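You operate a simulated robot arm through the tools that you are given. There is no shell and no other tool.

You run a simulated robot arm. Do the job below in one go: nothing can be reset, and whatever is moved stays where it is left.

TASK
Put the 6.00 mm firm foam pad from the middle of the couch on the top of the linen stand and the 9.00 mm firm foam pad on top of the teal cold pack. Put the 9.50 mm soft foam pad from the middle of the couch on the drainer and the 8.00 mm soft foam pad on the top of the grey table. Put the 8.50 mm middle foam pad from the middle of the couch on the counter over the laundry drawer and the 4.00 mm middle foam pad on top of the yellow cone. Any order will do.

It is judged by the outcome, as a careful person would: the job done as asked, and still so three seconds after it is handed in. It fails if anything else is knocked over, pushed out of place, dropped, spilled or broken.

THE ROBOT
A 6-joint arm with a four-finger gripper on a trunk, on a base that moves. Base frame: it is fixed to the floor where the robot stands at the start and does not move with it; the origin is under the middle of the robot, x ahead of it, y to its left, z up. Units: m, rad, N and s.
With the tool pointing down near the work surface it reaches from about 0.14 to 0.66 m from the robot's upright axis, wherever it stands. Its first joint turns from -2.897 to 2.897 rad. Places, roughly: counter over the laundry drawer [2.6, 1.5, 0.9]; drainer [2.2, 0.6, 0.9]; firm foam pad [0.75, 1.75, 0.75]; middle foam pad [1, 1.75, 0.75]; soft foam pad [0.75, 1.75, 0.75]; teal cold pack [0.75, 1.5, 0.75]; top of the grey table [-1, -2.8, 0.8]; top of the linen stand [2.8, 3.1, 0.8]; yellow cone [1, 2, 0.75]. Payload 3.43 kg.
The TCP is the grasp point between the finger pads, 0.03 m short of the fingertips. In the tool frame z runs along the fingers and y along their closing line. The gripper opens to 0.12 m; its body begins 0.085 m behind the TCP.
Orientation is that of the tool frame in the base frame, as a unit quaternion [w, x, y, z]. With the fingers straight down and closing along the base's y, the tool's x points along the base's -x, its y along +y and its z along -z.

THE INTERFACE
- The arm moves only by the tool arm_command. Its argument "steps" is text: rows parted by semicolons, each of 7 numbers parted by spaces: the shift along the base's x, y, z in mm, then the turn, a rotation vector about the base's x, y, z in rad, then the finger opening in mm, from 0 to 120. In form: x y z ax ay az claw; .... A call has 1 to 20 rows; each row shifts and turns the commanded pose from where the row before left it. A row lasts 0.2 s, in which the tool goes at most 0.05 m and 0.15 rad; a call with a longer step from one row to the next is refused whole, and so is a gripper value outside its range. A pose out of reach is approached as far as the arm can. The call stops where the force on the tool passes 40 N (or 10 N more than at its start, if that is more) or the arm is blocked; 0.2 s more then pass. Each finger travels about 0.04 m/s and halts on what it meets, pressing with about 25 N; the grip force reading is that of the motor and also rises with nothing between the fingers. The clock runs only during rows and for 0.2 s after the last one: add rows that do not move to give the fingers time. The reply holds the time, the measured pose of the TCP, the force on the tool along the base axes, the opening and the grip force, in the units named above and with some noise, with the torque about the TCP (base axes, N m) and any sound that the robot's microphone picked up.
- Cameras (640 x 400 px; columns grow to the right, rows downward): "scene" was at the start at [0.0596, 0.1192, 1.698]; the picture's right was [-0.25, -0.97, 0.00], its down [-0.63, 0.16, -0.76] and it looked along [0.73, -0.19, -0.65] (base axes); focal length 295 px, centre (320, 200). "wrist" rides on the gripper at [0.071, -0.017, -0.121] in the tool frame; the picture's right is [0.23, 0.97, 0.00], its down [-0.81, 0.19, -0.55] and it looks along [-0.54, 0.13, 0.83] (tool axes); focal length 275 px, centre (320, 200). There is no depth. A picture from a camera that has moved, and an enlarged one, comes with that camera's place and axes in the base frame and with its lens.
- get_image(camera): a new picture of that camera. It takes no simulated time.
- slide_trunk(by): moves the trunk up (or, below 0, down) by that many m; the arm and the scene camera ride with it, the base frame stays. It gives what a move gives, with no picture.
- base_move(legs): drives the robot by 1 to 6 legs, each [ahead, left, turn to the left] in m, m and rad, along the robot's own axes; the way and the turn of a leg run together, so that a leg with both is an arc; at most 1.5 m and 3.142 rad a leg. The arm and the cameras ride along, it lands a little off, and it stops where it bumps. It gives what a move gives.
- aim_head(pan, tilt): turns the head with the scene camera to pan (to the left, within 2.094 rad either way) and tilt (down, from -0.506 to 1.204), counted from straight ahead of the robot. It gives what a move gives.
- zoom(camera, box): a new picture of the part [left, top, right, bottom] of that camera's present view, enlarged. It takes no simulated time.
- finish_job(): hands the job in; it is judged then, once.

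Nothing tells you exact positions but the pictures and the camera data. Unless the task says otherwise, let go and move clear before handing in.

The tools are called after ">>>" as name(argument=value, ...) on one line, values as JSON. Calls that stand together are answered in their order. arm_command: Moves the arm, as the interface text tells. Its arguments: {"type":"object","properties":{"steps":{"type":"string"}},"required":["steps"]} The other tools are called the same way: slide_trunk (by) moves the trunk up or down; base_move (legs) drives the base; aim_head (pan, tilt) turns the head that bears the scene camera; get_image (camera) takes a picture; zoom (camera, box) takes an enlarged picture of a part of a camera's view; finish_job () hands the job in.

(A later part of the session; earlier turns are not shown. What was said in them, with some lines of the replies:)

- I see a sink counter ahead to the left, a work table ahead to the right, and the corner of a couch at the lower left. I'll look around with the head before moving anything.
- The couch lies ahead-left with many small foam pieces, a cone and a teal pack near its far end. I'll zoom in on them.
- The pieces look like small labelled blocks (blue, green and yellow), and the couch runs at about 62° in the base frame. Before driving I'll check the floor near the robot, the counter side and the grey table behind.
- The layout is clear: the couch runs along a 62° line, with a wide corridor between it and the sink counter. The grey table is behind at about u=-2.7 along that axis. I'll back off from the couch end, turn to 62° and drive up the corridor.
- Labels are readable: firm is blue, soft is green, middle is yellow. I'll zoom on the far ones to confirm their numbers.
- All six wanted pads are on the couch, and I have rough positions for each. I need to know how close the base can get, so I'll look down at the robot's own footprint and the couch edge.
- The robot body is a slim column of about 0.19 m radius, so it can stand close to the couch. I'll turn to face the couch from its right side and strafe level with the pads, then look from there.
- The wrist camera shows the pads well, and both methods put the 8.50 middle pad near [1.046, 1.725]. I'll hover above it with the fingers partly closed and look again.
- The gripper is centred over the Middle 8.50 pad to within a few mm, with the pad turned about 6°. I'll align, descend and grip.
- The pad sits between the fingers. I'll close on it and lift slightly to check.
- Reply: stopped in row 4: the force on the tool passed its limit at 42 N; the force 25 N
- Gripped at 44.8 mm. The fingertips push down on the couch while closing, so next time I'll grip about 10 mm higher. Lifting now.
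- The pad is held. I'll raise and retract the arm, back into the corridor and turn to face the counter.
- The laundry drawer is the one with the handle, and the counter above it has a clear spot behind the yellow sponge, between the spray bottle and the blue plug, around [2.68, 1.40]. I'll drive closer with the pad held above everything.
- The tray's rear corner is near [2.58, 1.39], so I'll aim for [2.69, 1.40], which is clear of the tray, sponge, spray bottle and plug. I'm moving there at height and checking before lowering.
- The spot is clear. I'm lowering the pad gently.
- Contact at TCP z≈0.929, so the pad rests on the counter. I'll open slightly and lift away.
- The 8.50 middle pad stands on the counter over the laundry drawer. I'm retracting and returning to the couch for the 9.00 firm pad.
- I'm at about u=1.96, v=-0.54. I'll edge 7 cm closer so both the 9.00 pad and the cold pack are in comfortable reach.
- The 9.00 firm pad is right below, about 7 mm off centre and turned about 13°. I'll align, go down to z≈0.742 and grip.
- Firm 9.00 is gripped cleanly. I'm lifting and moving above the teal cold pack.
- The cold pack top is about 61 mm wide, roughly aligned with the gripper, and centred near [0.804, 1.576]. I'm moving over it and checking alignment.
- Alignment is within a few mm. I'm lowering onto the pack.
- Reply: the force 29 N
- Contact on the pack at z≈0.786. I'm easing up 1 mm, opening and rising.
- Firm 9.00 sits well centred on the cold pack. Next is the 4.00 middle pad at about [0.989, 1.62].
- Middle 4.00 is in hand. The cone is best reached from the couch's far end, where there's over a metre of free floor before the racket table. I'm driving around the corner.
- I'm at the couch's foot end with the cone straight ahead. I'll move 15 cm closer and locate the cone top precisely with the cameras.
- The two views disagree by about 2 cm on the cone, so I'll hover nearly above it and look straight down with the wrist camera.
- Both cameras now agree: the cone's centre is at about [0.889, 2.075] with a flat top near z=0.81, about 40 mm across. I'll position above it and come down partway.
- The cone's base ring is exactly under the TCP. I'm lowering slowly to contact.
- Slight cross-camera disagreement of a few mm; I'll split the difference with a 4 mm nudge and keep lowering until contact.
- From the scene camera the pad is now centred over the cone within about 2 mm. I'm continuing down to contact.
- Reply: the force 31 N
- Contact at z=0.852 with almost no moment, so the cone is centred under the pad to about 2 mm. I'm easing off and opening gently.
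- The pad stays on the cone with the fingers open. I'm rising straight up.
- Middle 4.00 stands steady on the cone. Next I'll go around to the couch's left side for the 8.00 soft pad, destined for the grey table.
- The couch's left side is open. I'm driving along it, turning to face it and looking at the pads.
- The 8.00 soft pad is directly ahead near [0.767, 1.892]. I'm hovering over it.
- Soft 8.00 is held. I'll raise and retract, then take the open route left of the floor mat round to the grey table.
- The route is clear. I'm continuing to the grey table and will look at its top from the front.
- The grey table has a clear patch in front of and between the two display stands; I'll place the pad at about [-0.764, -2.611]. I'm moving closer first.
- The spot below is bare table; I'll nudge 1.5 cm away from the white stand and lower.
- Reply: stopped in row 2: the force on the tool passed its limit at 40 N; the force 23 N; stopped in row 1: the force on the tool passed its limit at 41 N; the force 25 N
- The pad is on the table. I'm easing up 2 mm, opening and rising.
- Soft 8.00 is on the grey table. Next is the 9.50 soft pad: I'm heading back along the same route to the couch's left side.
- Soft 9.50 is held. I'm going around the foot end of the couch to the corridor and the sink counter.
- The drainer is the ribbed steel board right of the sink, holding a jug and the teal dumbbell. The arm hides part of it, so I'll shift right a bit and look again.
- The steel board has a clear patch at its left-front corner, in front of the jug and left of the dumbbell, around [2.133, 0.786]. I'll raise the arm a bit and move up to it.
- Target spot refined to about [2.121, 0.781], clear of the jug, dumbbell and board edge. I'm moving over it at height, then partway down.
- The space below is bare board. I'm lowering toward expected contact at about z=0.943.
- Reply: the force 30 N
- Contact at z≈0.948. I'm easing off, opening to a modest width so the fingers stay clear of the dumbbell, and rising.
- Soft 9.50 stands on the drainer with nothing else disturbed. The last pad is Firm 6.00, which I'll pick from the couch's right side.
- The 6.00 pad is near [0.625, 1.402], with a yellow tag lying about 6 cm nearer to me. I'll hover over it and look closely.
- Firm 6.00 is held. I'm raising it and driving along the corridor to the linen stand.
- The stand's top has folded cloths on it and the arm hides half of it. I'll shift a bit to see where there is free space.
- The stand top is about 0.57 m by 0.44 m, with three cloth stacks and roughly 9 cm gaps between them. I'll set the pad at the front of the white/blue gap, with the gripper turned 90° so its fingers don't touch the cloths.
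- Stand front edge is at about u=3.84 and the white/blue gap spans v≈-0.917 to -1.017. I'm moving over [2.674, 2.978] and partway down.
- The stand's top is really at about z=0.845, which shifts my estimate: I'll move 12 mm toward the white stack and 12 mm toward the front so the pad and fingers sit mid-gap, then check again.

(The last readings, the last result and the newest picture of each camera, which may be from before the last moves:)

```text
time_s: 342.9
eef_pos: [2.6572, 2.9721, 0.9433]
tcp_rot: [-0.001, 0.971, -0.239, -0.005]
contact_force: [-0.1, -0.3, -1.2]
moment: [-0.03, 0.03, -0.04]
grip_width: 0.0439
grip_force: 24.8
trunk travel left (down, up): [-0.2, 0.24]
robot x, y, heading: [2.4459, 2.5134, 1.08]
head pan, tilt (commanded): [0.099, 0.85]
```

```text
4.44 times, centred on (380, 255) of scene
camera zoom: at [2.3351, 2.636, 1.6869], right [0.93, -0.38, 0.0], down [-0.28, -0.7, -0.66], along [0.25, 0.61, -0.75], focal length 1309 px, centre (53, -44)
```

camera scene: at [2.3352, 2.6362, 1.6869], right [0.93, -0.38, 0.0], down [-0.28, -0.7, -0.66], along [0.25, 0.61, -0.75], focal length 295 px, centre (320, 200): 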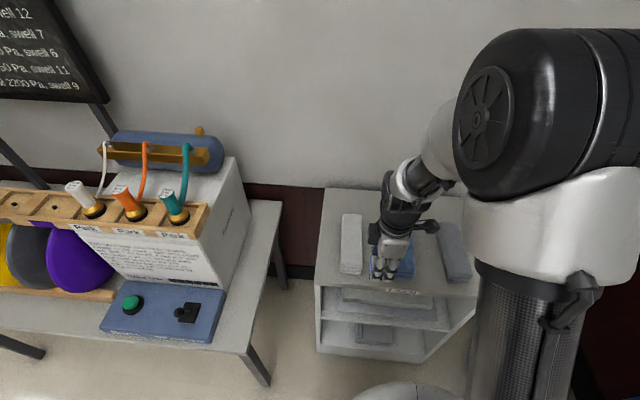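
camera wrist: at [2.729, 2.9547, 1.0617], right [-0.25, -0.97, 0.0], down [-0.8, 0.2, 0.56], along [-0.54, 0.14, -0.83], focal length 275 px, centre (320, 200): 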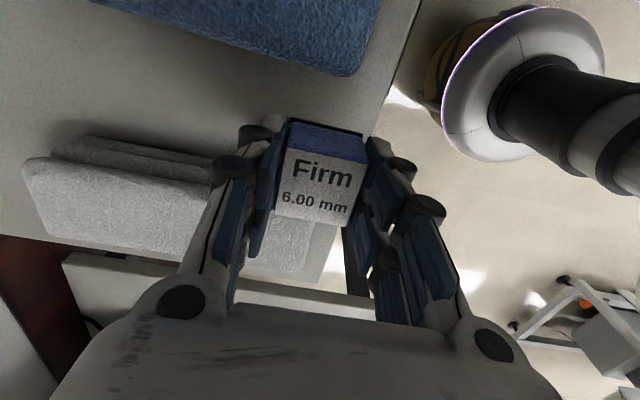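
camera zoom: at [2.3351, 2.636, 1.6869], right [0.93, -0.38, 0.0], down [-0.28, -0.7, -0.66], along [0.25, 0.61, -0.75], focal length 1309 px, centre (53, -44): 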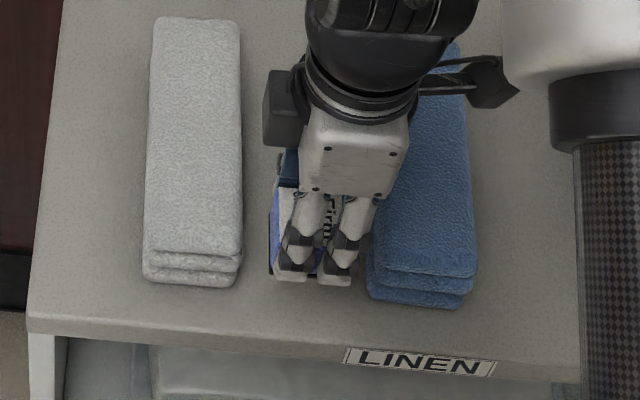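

Both cameras now agree the pad is mid-gap with about 2 cm to the front edge. I'm lowering to contact.

>>> arm_command(steps="0 0 -20 0 0 0 30; 0 0 -8 0 0 0 30; 0 0 0 0 0 0 30")

>>> arm_command(steps="0 0 -4 0 0 0 30; 0 0 0 0 0 0 30")

>>> arm_command(steps="0 0 -4 0 0 0 30; 0 0 0 0 0 0 30")

>>> get_image(camera="wrist")

>>> zoom(camera="scene", box=[330, 210, 430, 300])

```text
time_s: 343.7
eef_pos: [2.6569, 2.9721, 0.9144]
tcp_rot: [0.0, 0.971, -0.238, -0.005]
contact_force: [-0.8, 0.9, 0.2]
moment: [0.02, 0.02, 0.0]
grip_width: 0.0439
grip_force: 25.0
trunk travel left (down, up): [-0.2, 0.24]
robot x, y, heading: [2.4439, 2.5155, 1.089]
head pan, tilt (commanded): [0.099, 0.85]
```

```text
time_s: 344.3
eef_pos: [2.6567, 2.9724, 0.9098]
tcp_rot: [-0.001, 0.971, -0.239, -0.005]
contact_force: [0.5, 0.2, 0.2]
moment: [0.0, 0.02, 0.0]
grip_width: 0.0438
grip_force: 24.9
trunk travel left (down, up): [-0.2, 0.24]
robot x, y, heading: [2.4434, 2.5155, 1.087]
head pan, tilt (commanded): [0.099, 0.85]
```

```text
time_s: 344.9
eef_pos: [2.6573, 2.9722, 0.9072]
tcp_rot: [-0.001, 0.971, -0.238, -0.005]
contact_force: [-0.7, -0.1, -0.2]
moment: [0.01, 0.02, 0.04]
grip_width: 0.0442
grip_force: 25.0
trunk travel left (down, up): [-0.2, 0.24]
robot x, y, heading: [2.4424, 2.5173, 1.083]
head pan, tilt (commanded): [0.099, 0.85]
```

```text
taken
camera wrist: at [2.729, 2.9547, 1.0263], right [-0.25, -0.97, 0.0], down [-0.8, 0.2, 0.56], along [-0.54, 0.14, -0.83], focal length 275 px, centre (320, 200)
```

wrist: 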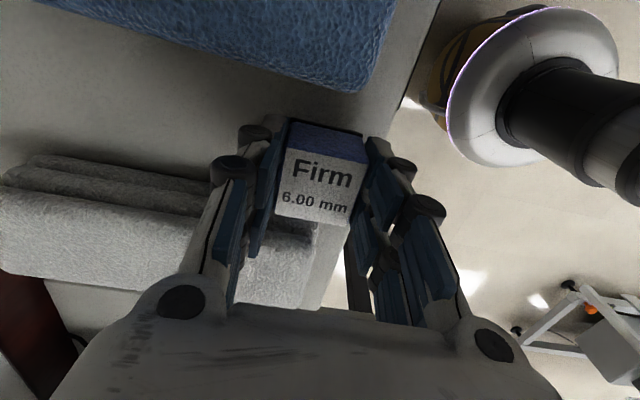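

```text
4.44 times, centred on (380, 255) of scene
camera zoom: at [2.3353, 2.6362, 1.6868], right [0.93, -0.38, 0.0], down [-0.28, -0.7, -0.66], along [0.25, 0.61, -0.75], focal length 1309 px, centre (53, -44)
```

zoom: 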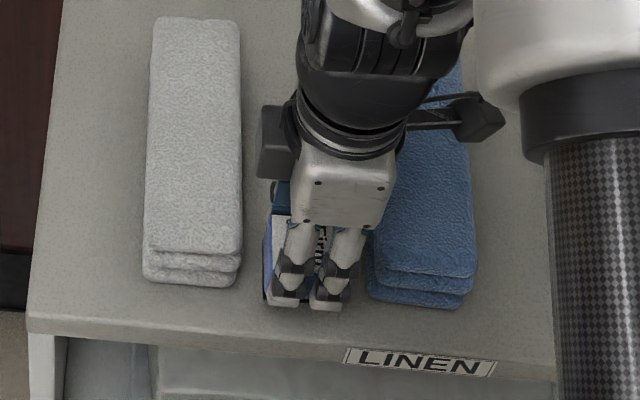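

>>> arm_command(steps="0 0 -3 0 0 0 30; 0 0 0 0 0 0 30")

>>> arm_command(steps="0 0 -3 0 0 0 30; 0 0 0 0 0 0 30")

>>> arm_command(steps="0 0 -2 0 0 0 30; 0 0 0 0 0 0 30")

>>> arm_command(steps="0 0 -2 0 0 0 30; 0 0 0 0 0 0 30")

```text
time_s: 345.5
eef_pos: [2.657, 2.9713, 0.9037]
tcp_rot: [0.0, 0.971, -0.239, -0.005]
contact_force: [0.0, -0.3, -0.5]
moment: [-0.02, 0.03, 0.01]
grip_width: 0.0441
grip_force: 25.0
trunk travel left (down, up): [-0.2, 0.24]
robot x, y, heading: [2.4387, 2.5137, 1.088]
head pan, tilt (commanded): [0.099, 0.85]
```

```text
time_s: 346.1
eef_pos: [2.6558, 2.9711, 0.9001]
tcp_rot: [-0.001, 0.971, -0.239, -0.005]
contact_force: [0.2, 0.0, -0.7]
moment: [0.01, 0.0, 0.01]
grip_width: 0.044
grip_force: 24.8
trunk travel left (down, up): [-0.2, 0.24]
robot x, y, heading: [2.4403, 2.5179, 1.083]
head pan, tilt (commanded): [0.099, 0.85]
```

```text
time_s: 346.7
eef_pos: [2.6567, 2.9716, 0.8998]
tcp_rot: [0.0, 0.971, -0.238, -0.004]
contact_force: [-1.3, -0.6, -0.9]
moment: [-0.02, 0.01, -0.01]
grip_width: 0.0438
grip_force: 25.2
trunk travel left (down, up): [-0.2, 0.24]
robot x, y, heading: [2.445, 2.5145, 1.084]
head pan, tilt (commanded): [0.099, 0.85]
```

```text
time_s: 347.3
eef_pos: [2.6578, 2.9716, 0.8974]
tcp_rot: [-0.001, 0.971, -0.238, -0.005]
contact_force: [0.2, -0.1, -0.1]
moment: [-0.01, 0.02, 0.03]
grip_width: 0.0441
grip_force: 25.2
trunk travel left (down, up): [-0.2, 0.24]
robot x, y, heading: [2.4419, 2.5177, 1.083]
head pan, tilt (commanded): [0.099, 0.85]
```

>>> arm_command(steps="0 0 -2 0 0 0 30; 0 0 0 0 0 0 30")

>>> arm_command(steps="0 0 -2 0 0 0 30; 0 0 0 0 0 0 30")

>>> arm_command(steps="0 0 -2 0 0 0 30; 0 0 0 0 0 0 30")

>>> zoom(camera="scene", box=[340, 230, 420, 300])

```text
time_s: 347.9
eef_pos: [2.6582, 2.9728, 0.8938]
tcp_rot: [0.0, 0.971, -0.239, -0.004]
contact_force: [-0.6, 0.0, -0.8]
moment: [0.02, 0.0, -0.02]
grip_width: 0.0442
grip_force: 24.8
trunk travel left (down, up): [-0.2, 0.24]
robot x, y, heading: [2.4421, 2.5145, 1.088]
head pan, tilt (commanded): [0.099, 0.85]
```

```text
time_s: 348.5
eef_pos: [2.6585, 2.972, 0.8928]
tcp_rot: [-0.002, 0.971, -0.238, -0.004]
contact_force: [-0.9, -1.7, 4.7]
moment: [-0.03, 0.09, -0.01]
grip_width: 0.044
grip_force: 24.9
trunk travel left (down, up): [-0.2, 0.24]
robot x, y, heading: [2.444, 2.5141, 1.084]
head pan, tilt (commanded): [0.099, 0.85]
```

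```text
time_s: 349.1
eef_pos: [2.6576, 2.9725, 0.8932]
tcp_rot: [-0.003, 0.971, -0.238, -0.003]
contact_force: [-0.1, -1.9, 31.3]
moment: [-0.26, 0.18, 0.03]
grip_width: 0.0443
grip_force: 25.2
trunk travel left (down, up): [-0.2, 0.24]
robot x, y, heading: [2.4392, 2.5175, 1.087]
head pan, tilt (commanded): [0.099, 0.85]
```

```text
5.71 times, centred on (380, 265) of scene
camera zoom: at [2.3341, 2.6334, 1.6872], right [0.93, -0.38, 0.0], down [-0.28, -0.7, -0.66], along [0.25, 0.61, -0.75], focal length 1683 px, centre (-23, -171)
```

zoom: 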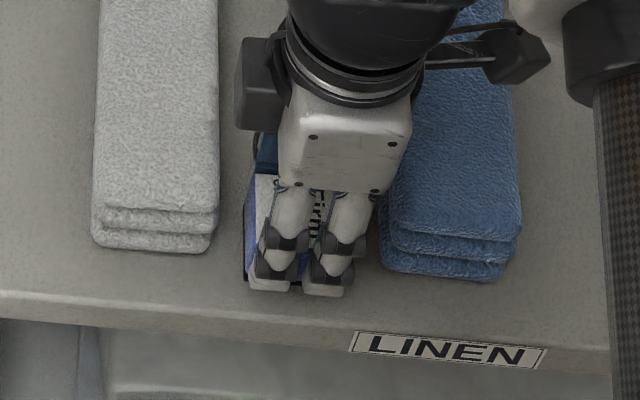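

Contact on the stand top, with clear gaps to both stacks. I'm easing off, opening and rising straight up.

>>> arm_command(steps="0 0 1.5 0 0 0 30; 0 0 0 0 0 0 44; 0 0 0 0 0 0 48; 0 0 0 0 0 0 54; 0 0 0 0 0 0 60; 0 0 0 0 0 0 62; 0 0 0 0 0 0 62; 0 0 12 0 0 0 62; 0 0 30 0 0 0 62; 0 0 40 0 0 0 62; 0 0 40 0 0 0 62; 0 0 40 0 0 0 62; 0 0 0 0 0 0 62")

>>> get_image(camera="wrist")

>>> zoom(camera="scene", box=[310, 190, 450, 310])

```text
time_s: 351.9
eef_pos: [2.6561, 2.9735, 1.0526]
tcp_rot: [-0.001, 0.971, -0.238, -0.004]
contact_force: [-0.3, 0.1, -1.3]
moment: [-0.02, 0.02, -0.02]
grip_width: 0.062
grip_force: 0.1
trunk travel left (down, up): [-0.2, 0.24]
robot x, y, heading: [2.4392, 2.5133, 1.088]
head pan, tilt (commanded): [0.099, 0.85]
```

```text
taken
camera wrist: at [2.7281, 2.9562, 1.1721], right [-0.25, -0.97, 0.0], down [-0.8, 0.2, 0.56], along [-0.54, 0.14, -0.83], focal length 275 px, centre (320, 200)
```

wrist: 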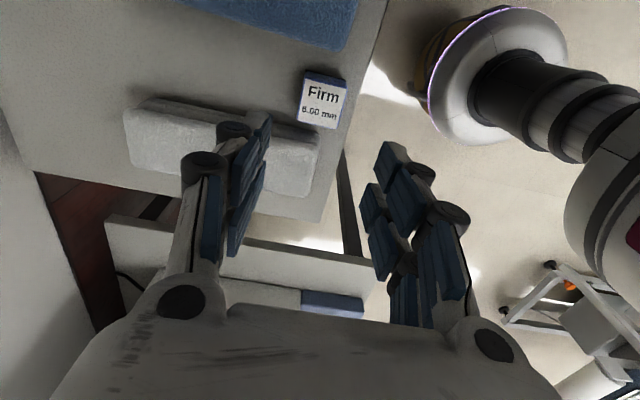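

```text
3.33 times, centred on (380, 250) of scene
camera zoom: at [2.3355, 2.6367, 1.6868], right [0.93, -0.38, 0.0], down [-0.28, -0.7, -0.66], along [0.25, 0.61, -0.75], focal length 982 px, centre (120, 33)
```

zoom: 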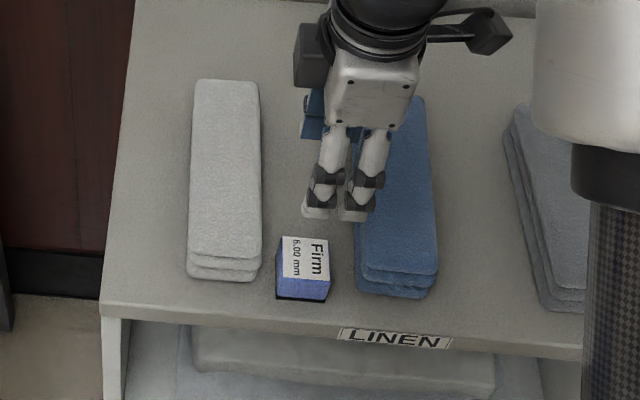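

All six pads are placed. I'll retract, back away and check everything once more before handing in.

>>> arm_command(steps="-15 -28 10 0 0 0 62; -15 -28 10 0 0 0 62; -15 -28 0 0 0 0 62; -15 -28 0 0 0 0 62; 0 0 0 0 0 0 62")

>>> base_move(legs=[[-0.5, 0, 0]])

>>> aim_head(pan=0.15, tilt=0.6)

>>> get_image(camera="scene")

>>> aim_head(pan=2.05, tilt=0.75)

>>> get_image(camera="scene")

>>> aim_head(pan=-1.7, tilt=0.6)

>>> get_image(camera="scene")

```text
time_s: 353.1
eef_pos: [2.5965, 2.8608, 1.0743]
tcp_rot: [-0.001, 0.971, -0.238, -0.005]
contact_force: [0.3, 1.1, 0.5]
moment: [-0.02, -0.02, 0.02]
grip_width: 0.0618
grip_force: 0.0
trunk travel left (down, up): [-0.2, 0.24]
robot x, y, heading: [2.4417, 2.5139, 1.086]
head pan, tilt (commanded): [0.099, 0.85]
```

```text
time_s: 356.1
eef_pos: [2.3639, 2.4192, 1.0735]
tcp_rot: [0.0, 0.971, -0.238, -0.005]
contact_force: [-0.4, 0.3, 0.5]
moment: [0.03, -0.01, 0.0]
grip_width: 0.0622
grip_force: 0.1
trunk travel left (down, up): [-0.2, 0.24]
robot x, y, heading: [2.2089, 2.074, 1.084]
head pan, tilt (commanded): [0.099, 0.85]
```

```text
time_s: 356.8
eef_pos: [2.3638, 2.4198, 1.0734]
tcp_rot: [-0.001, 0.971, -0.238, -0.005]
contact_force: [-1.3, 0.0, -0.2]
moment: [-0.01, 0.01, 0.0]
grip_width: 0.0619
grip_force: 0.0
trunk travel left (down, up): [-0.2, 0.24]
robot x, y, heading: [2.2113, 2.0762, 1.088]
head pan, tilt (commanded): [0.15, 0.6]
```

```text
taken
camera scene: at [2.1029, 2.2059, 1.7077], right [0.95, -0.33, 0.0], down [-0.18, -0.53, -0.82], along [0.27, 0.78, -0.57], focal length 295 px, centre (320, 200)
```

scene: 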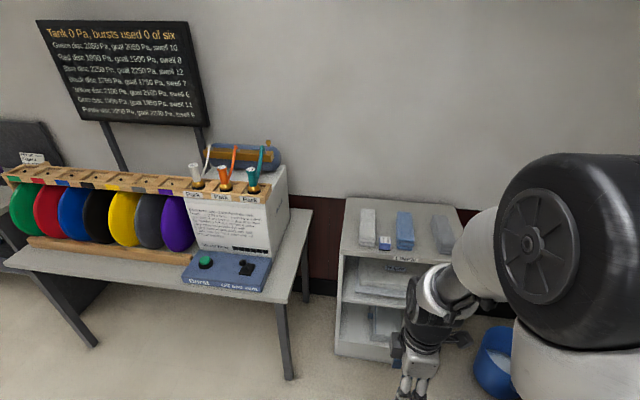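

```text
time_s: 358.7
eef_pos: [2.3637, 2.4207, 1.0725]
tcp_rot: [0.0, 0.971, -0.238, -0.005]
contact_force: [-0.1, 0.5, 0.3]
moment: [0.01, -0.01, 0.01]
grip_width: 0.0618
grip_force: 0.0
trunk travel left (down, up): [-0.2, 0.24]
robot x, y, heading: [2.2112, 2.0748, 1.089]
head pan, tilt (commanded): [2.051, 0.75]
```

```text
taken
camera scene: at [1.9912, 2.1227, 1.6949], right [0.0, 1.0, 0.0], down [0.68, 0.0, -0.73], along [-0.73, 0.0, -0.68], focal length 295 px, centre (320, 200)
```

scene: 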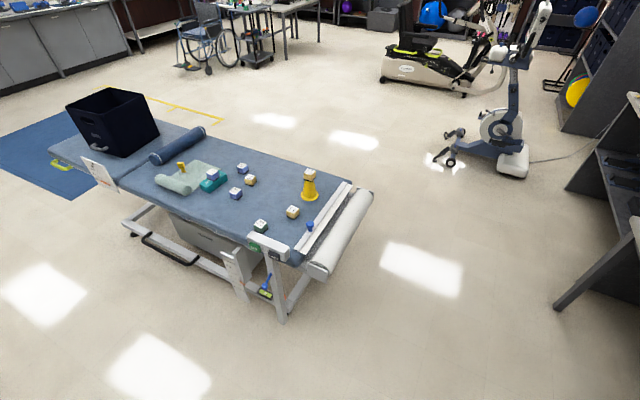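

```text
time_s: 361.8
eef_pos: [2.3644, 2.4192, 1.072]
tcp_rot: [-0.001, 0.971, -0.238, -0.005]
contact_force: [0.1, -0.6, 0.8]
moment: [-0.01, 0.0, 0.01]
grip_width: 0.0618
grip_force: 0.0
trunk travel left (down, up): [-0.2, 0.24]
robot x, y, heading: [2.2077, 2.0759, 1.092]
head pan, tilt (commanded): [-1.7, 0.6]
```

```text
taken
camera scene: at [2.1464, 2.0716, 1.7077], right [-0.57, -0.82, 0.0], down [-0.46, 0.32, -0.83], along [0.68, -0.47, -0.56], focal length 295 px, centre (320, 200)
```

scene: 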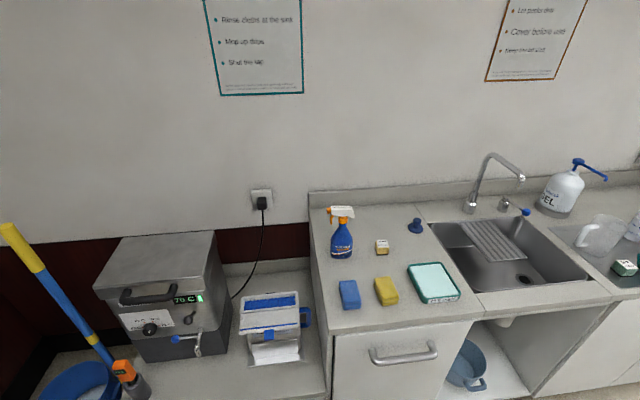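

Every pad is where it should be: 6.00 on the linen stand, 9.00 on the cold pack, 9.50 on the drainer, 8.50 over the laundry drawer and 4.00 on the cone. The 8.00 pad stood on the grey table when I left it. The gripper is empty and clear and I see nothing else disturbed, so I'm handing in.

>>> finish_job()

```text
The job is handed in.
```

All six pads are placed where you asked, and I've handed the job in. I checked five of them in the last pictures. The sixth, on the grey table, I last saw standing there just after I let go of it.

| Pad | Where it is now |
|---|---|
| 6.00 mm firm | Top of the linen stand, at the front between the white and blue cloth stacks |
| 9.00 mm firm | On top of the teal cold pack |
| 9.50 mm soft | On the drainer, at its left front corner beside the dumbbell |
| 8.00 mm soft | Top of the grey table, just in front of the gap between the two display stands |
| 8.50 mm middle | On the counter over the laundry drawer, between the spray bottle and the blue plug |
| 4.00 mm middle | On top of the yellow cone |

I saw nothing else knocked over or pushed out of place. The gripper is empty and clear of everything.
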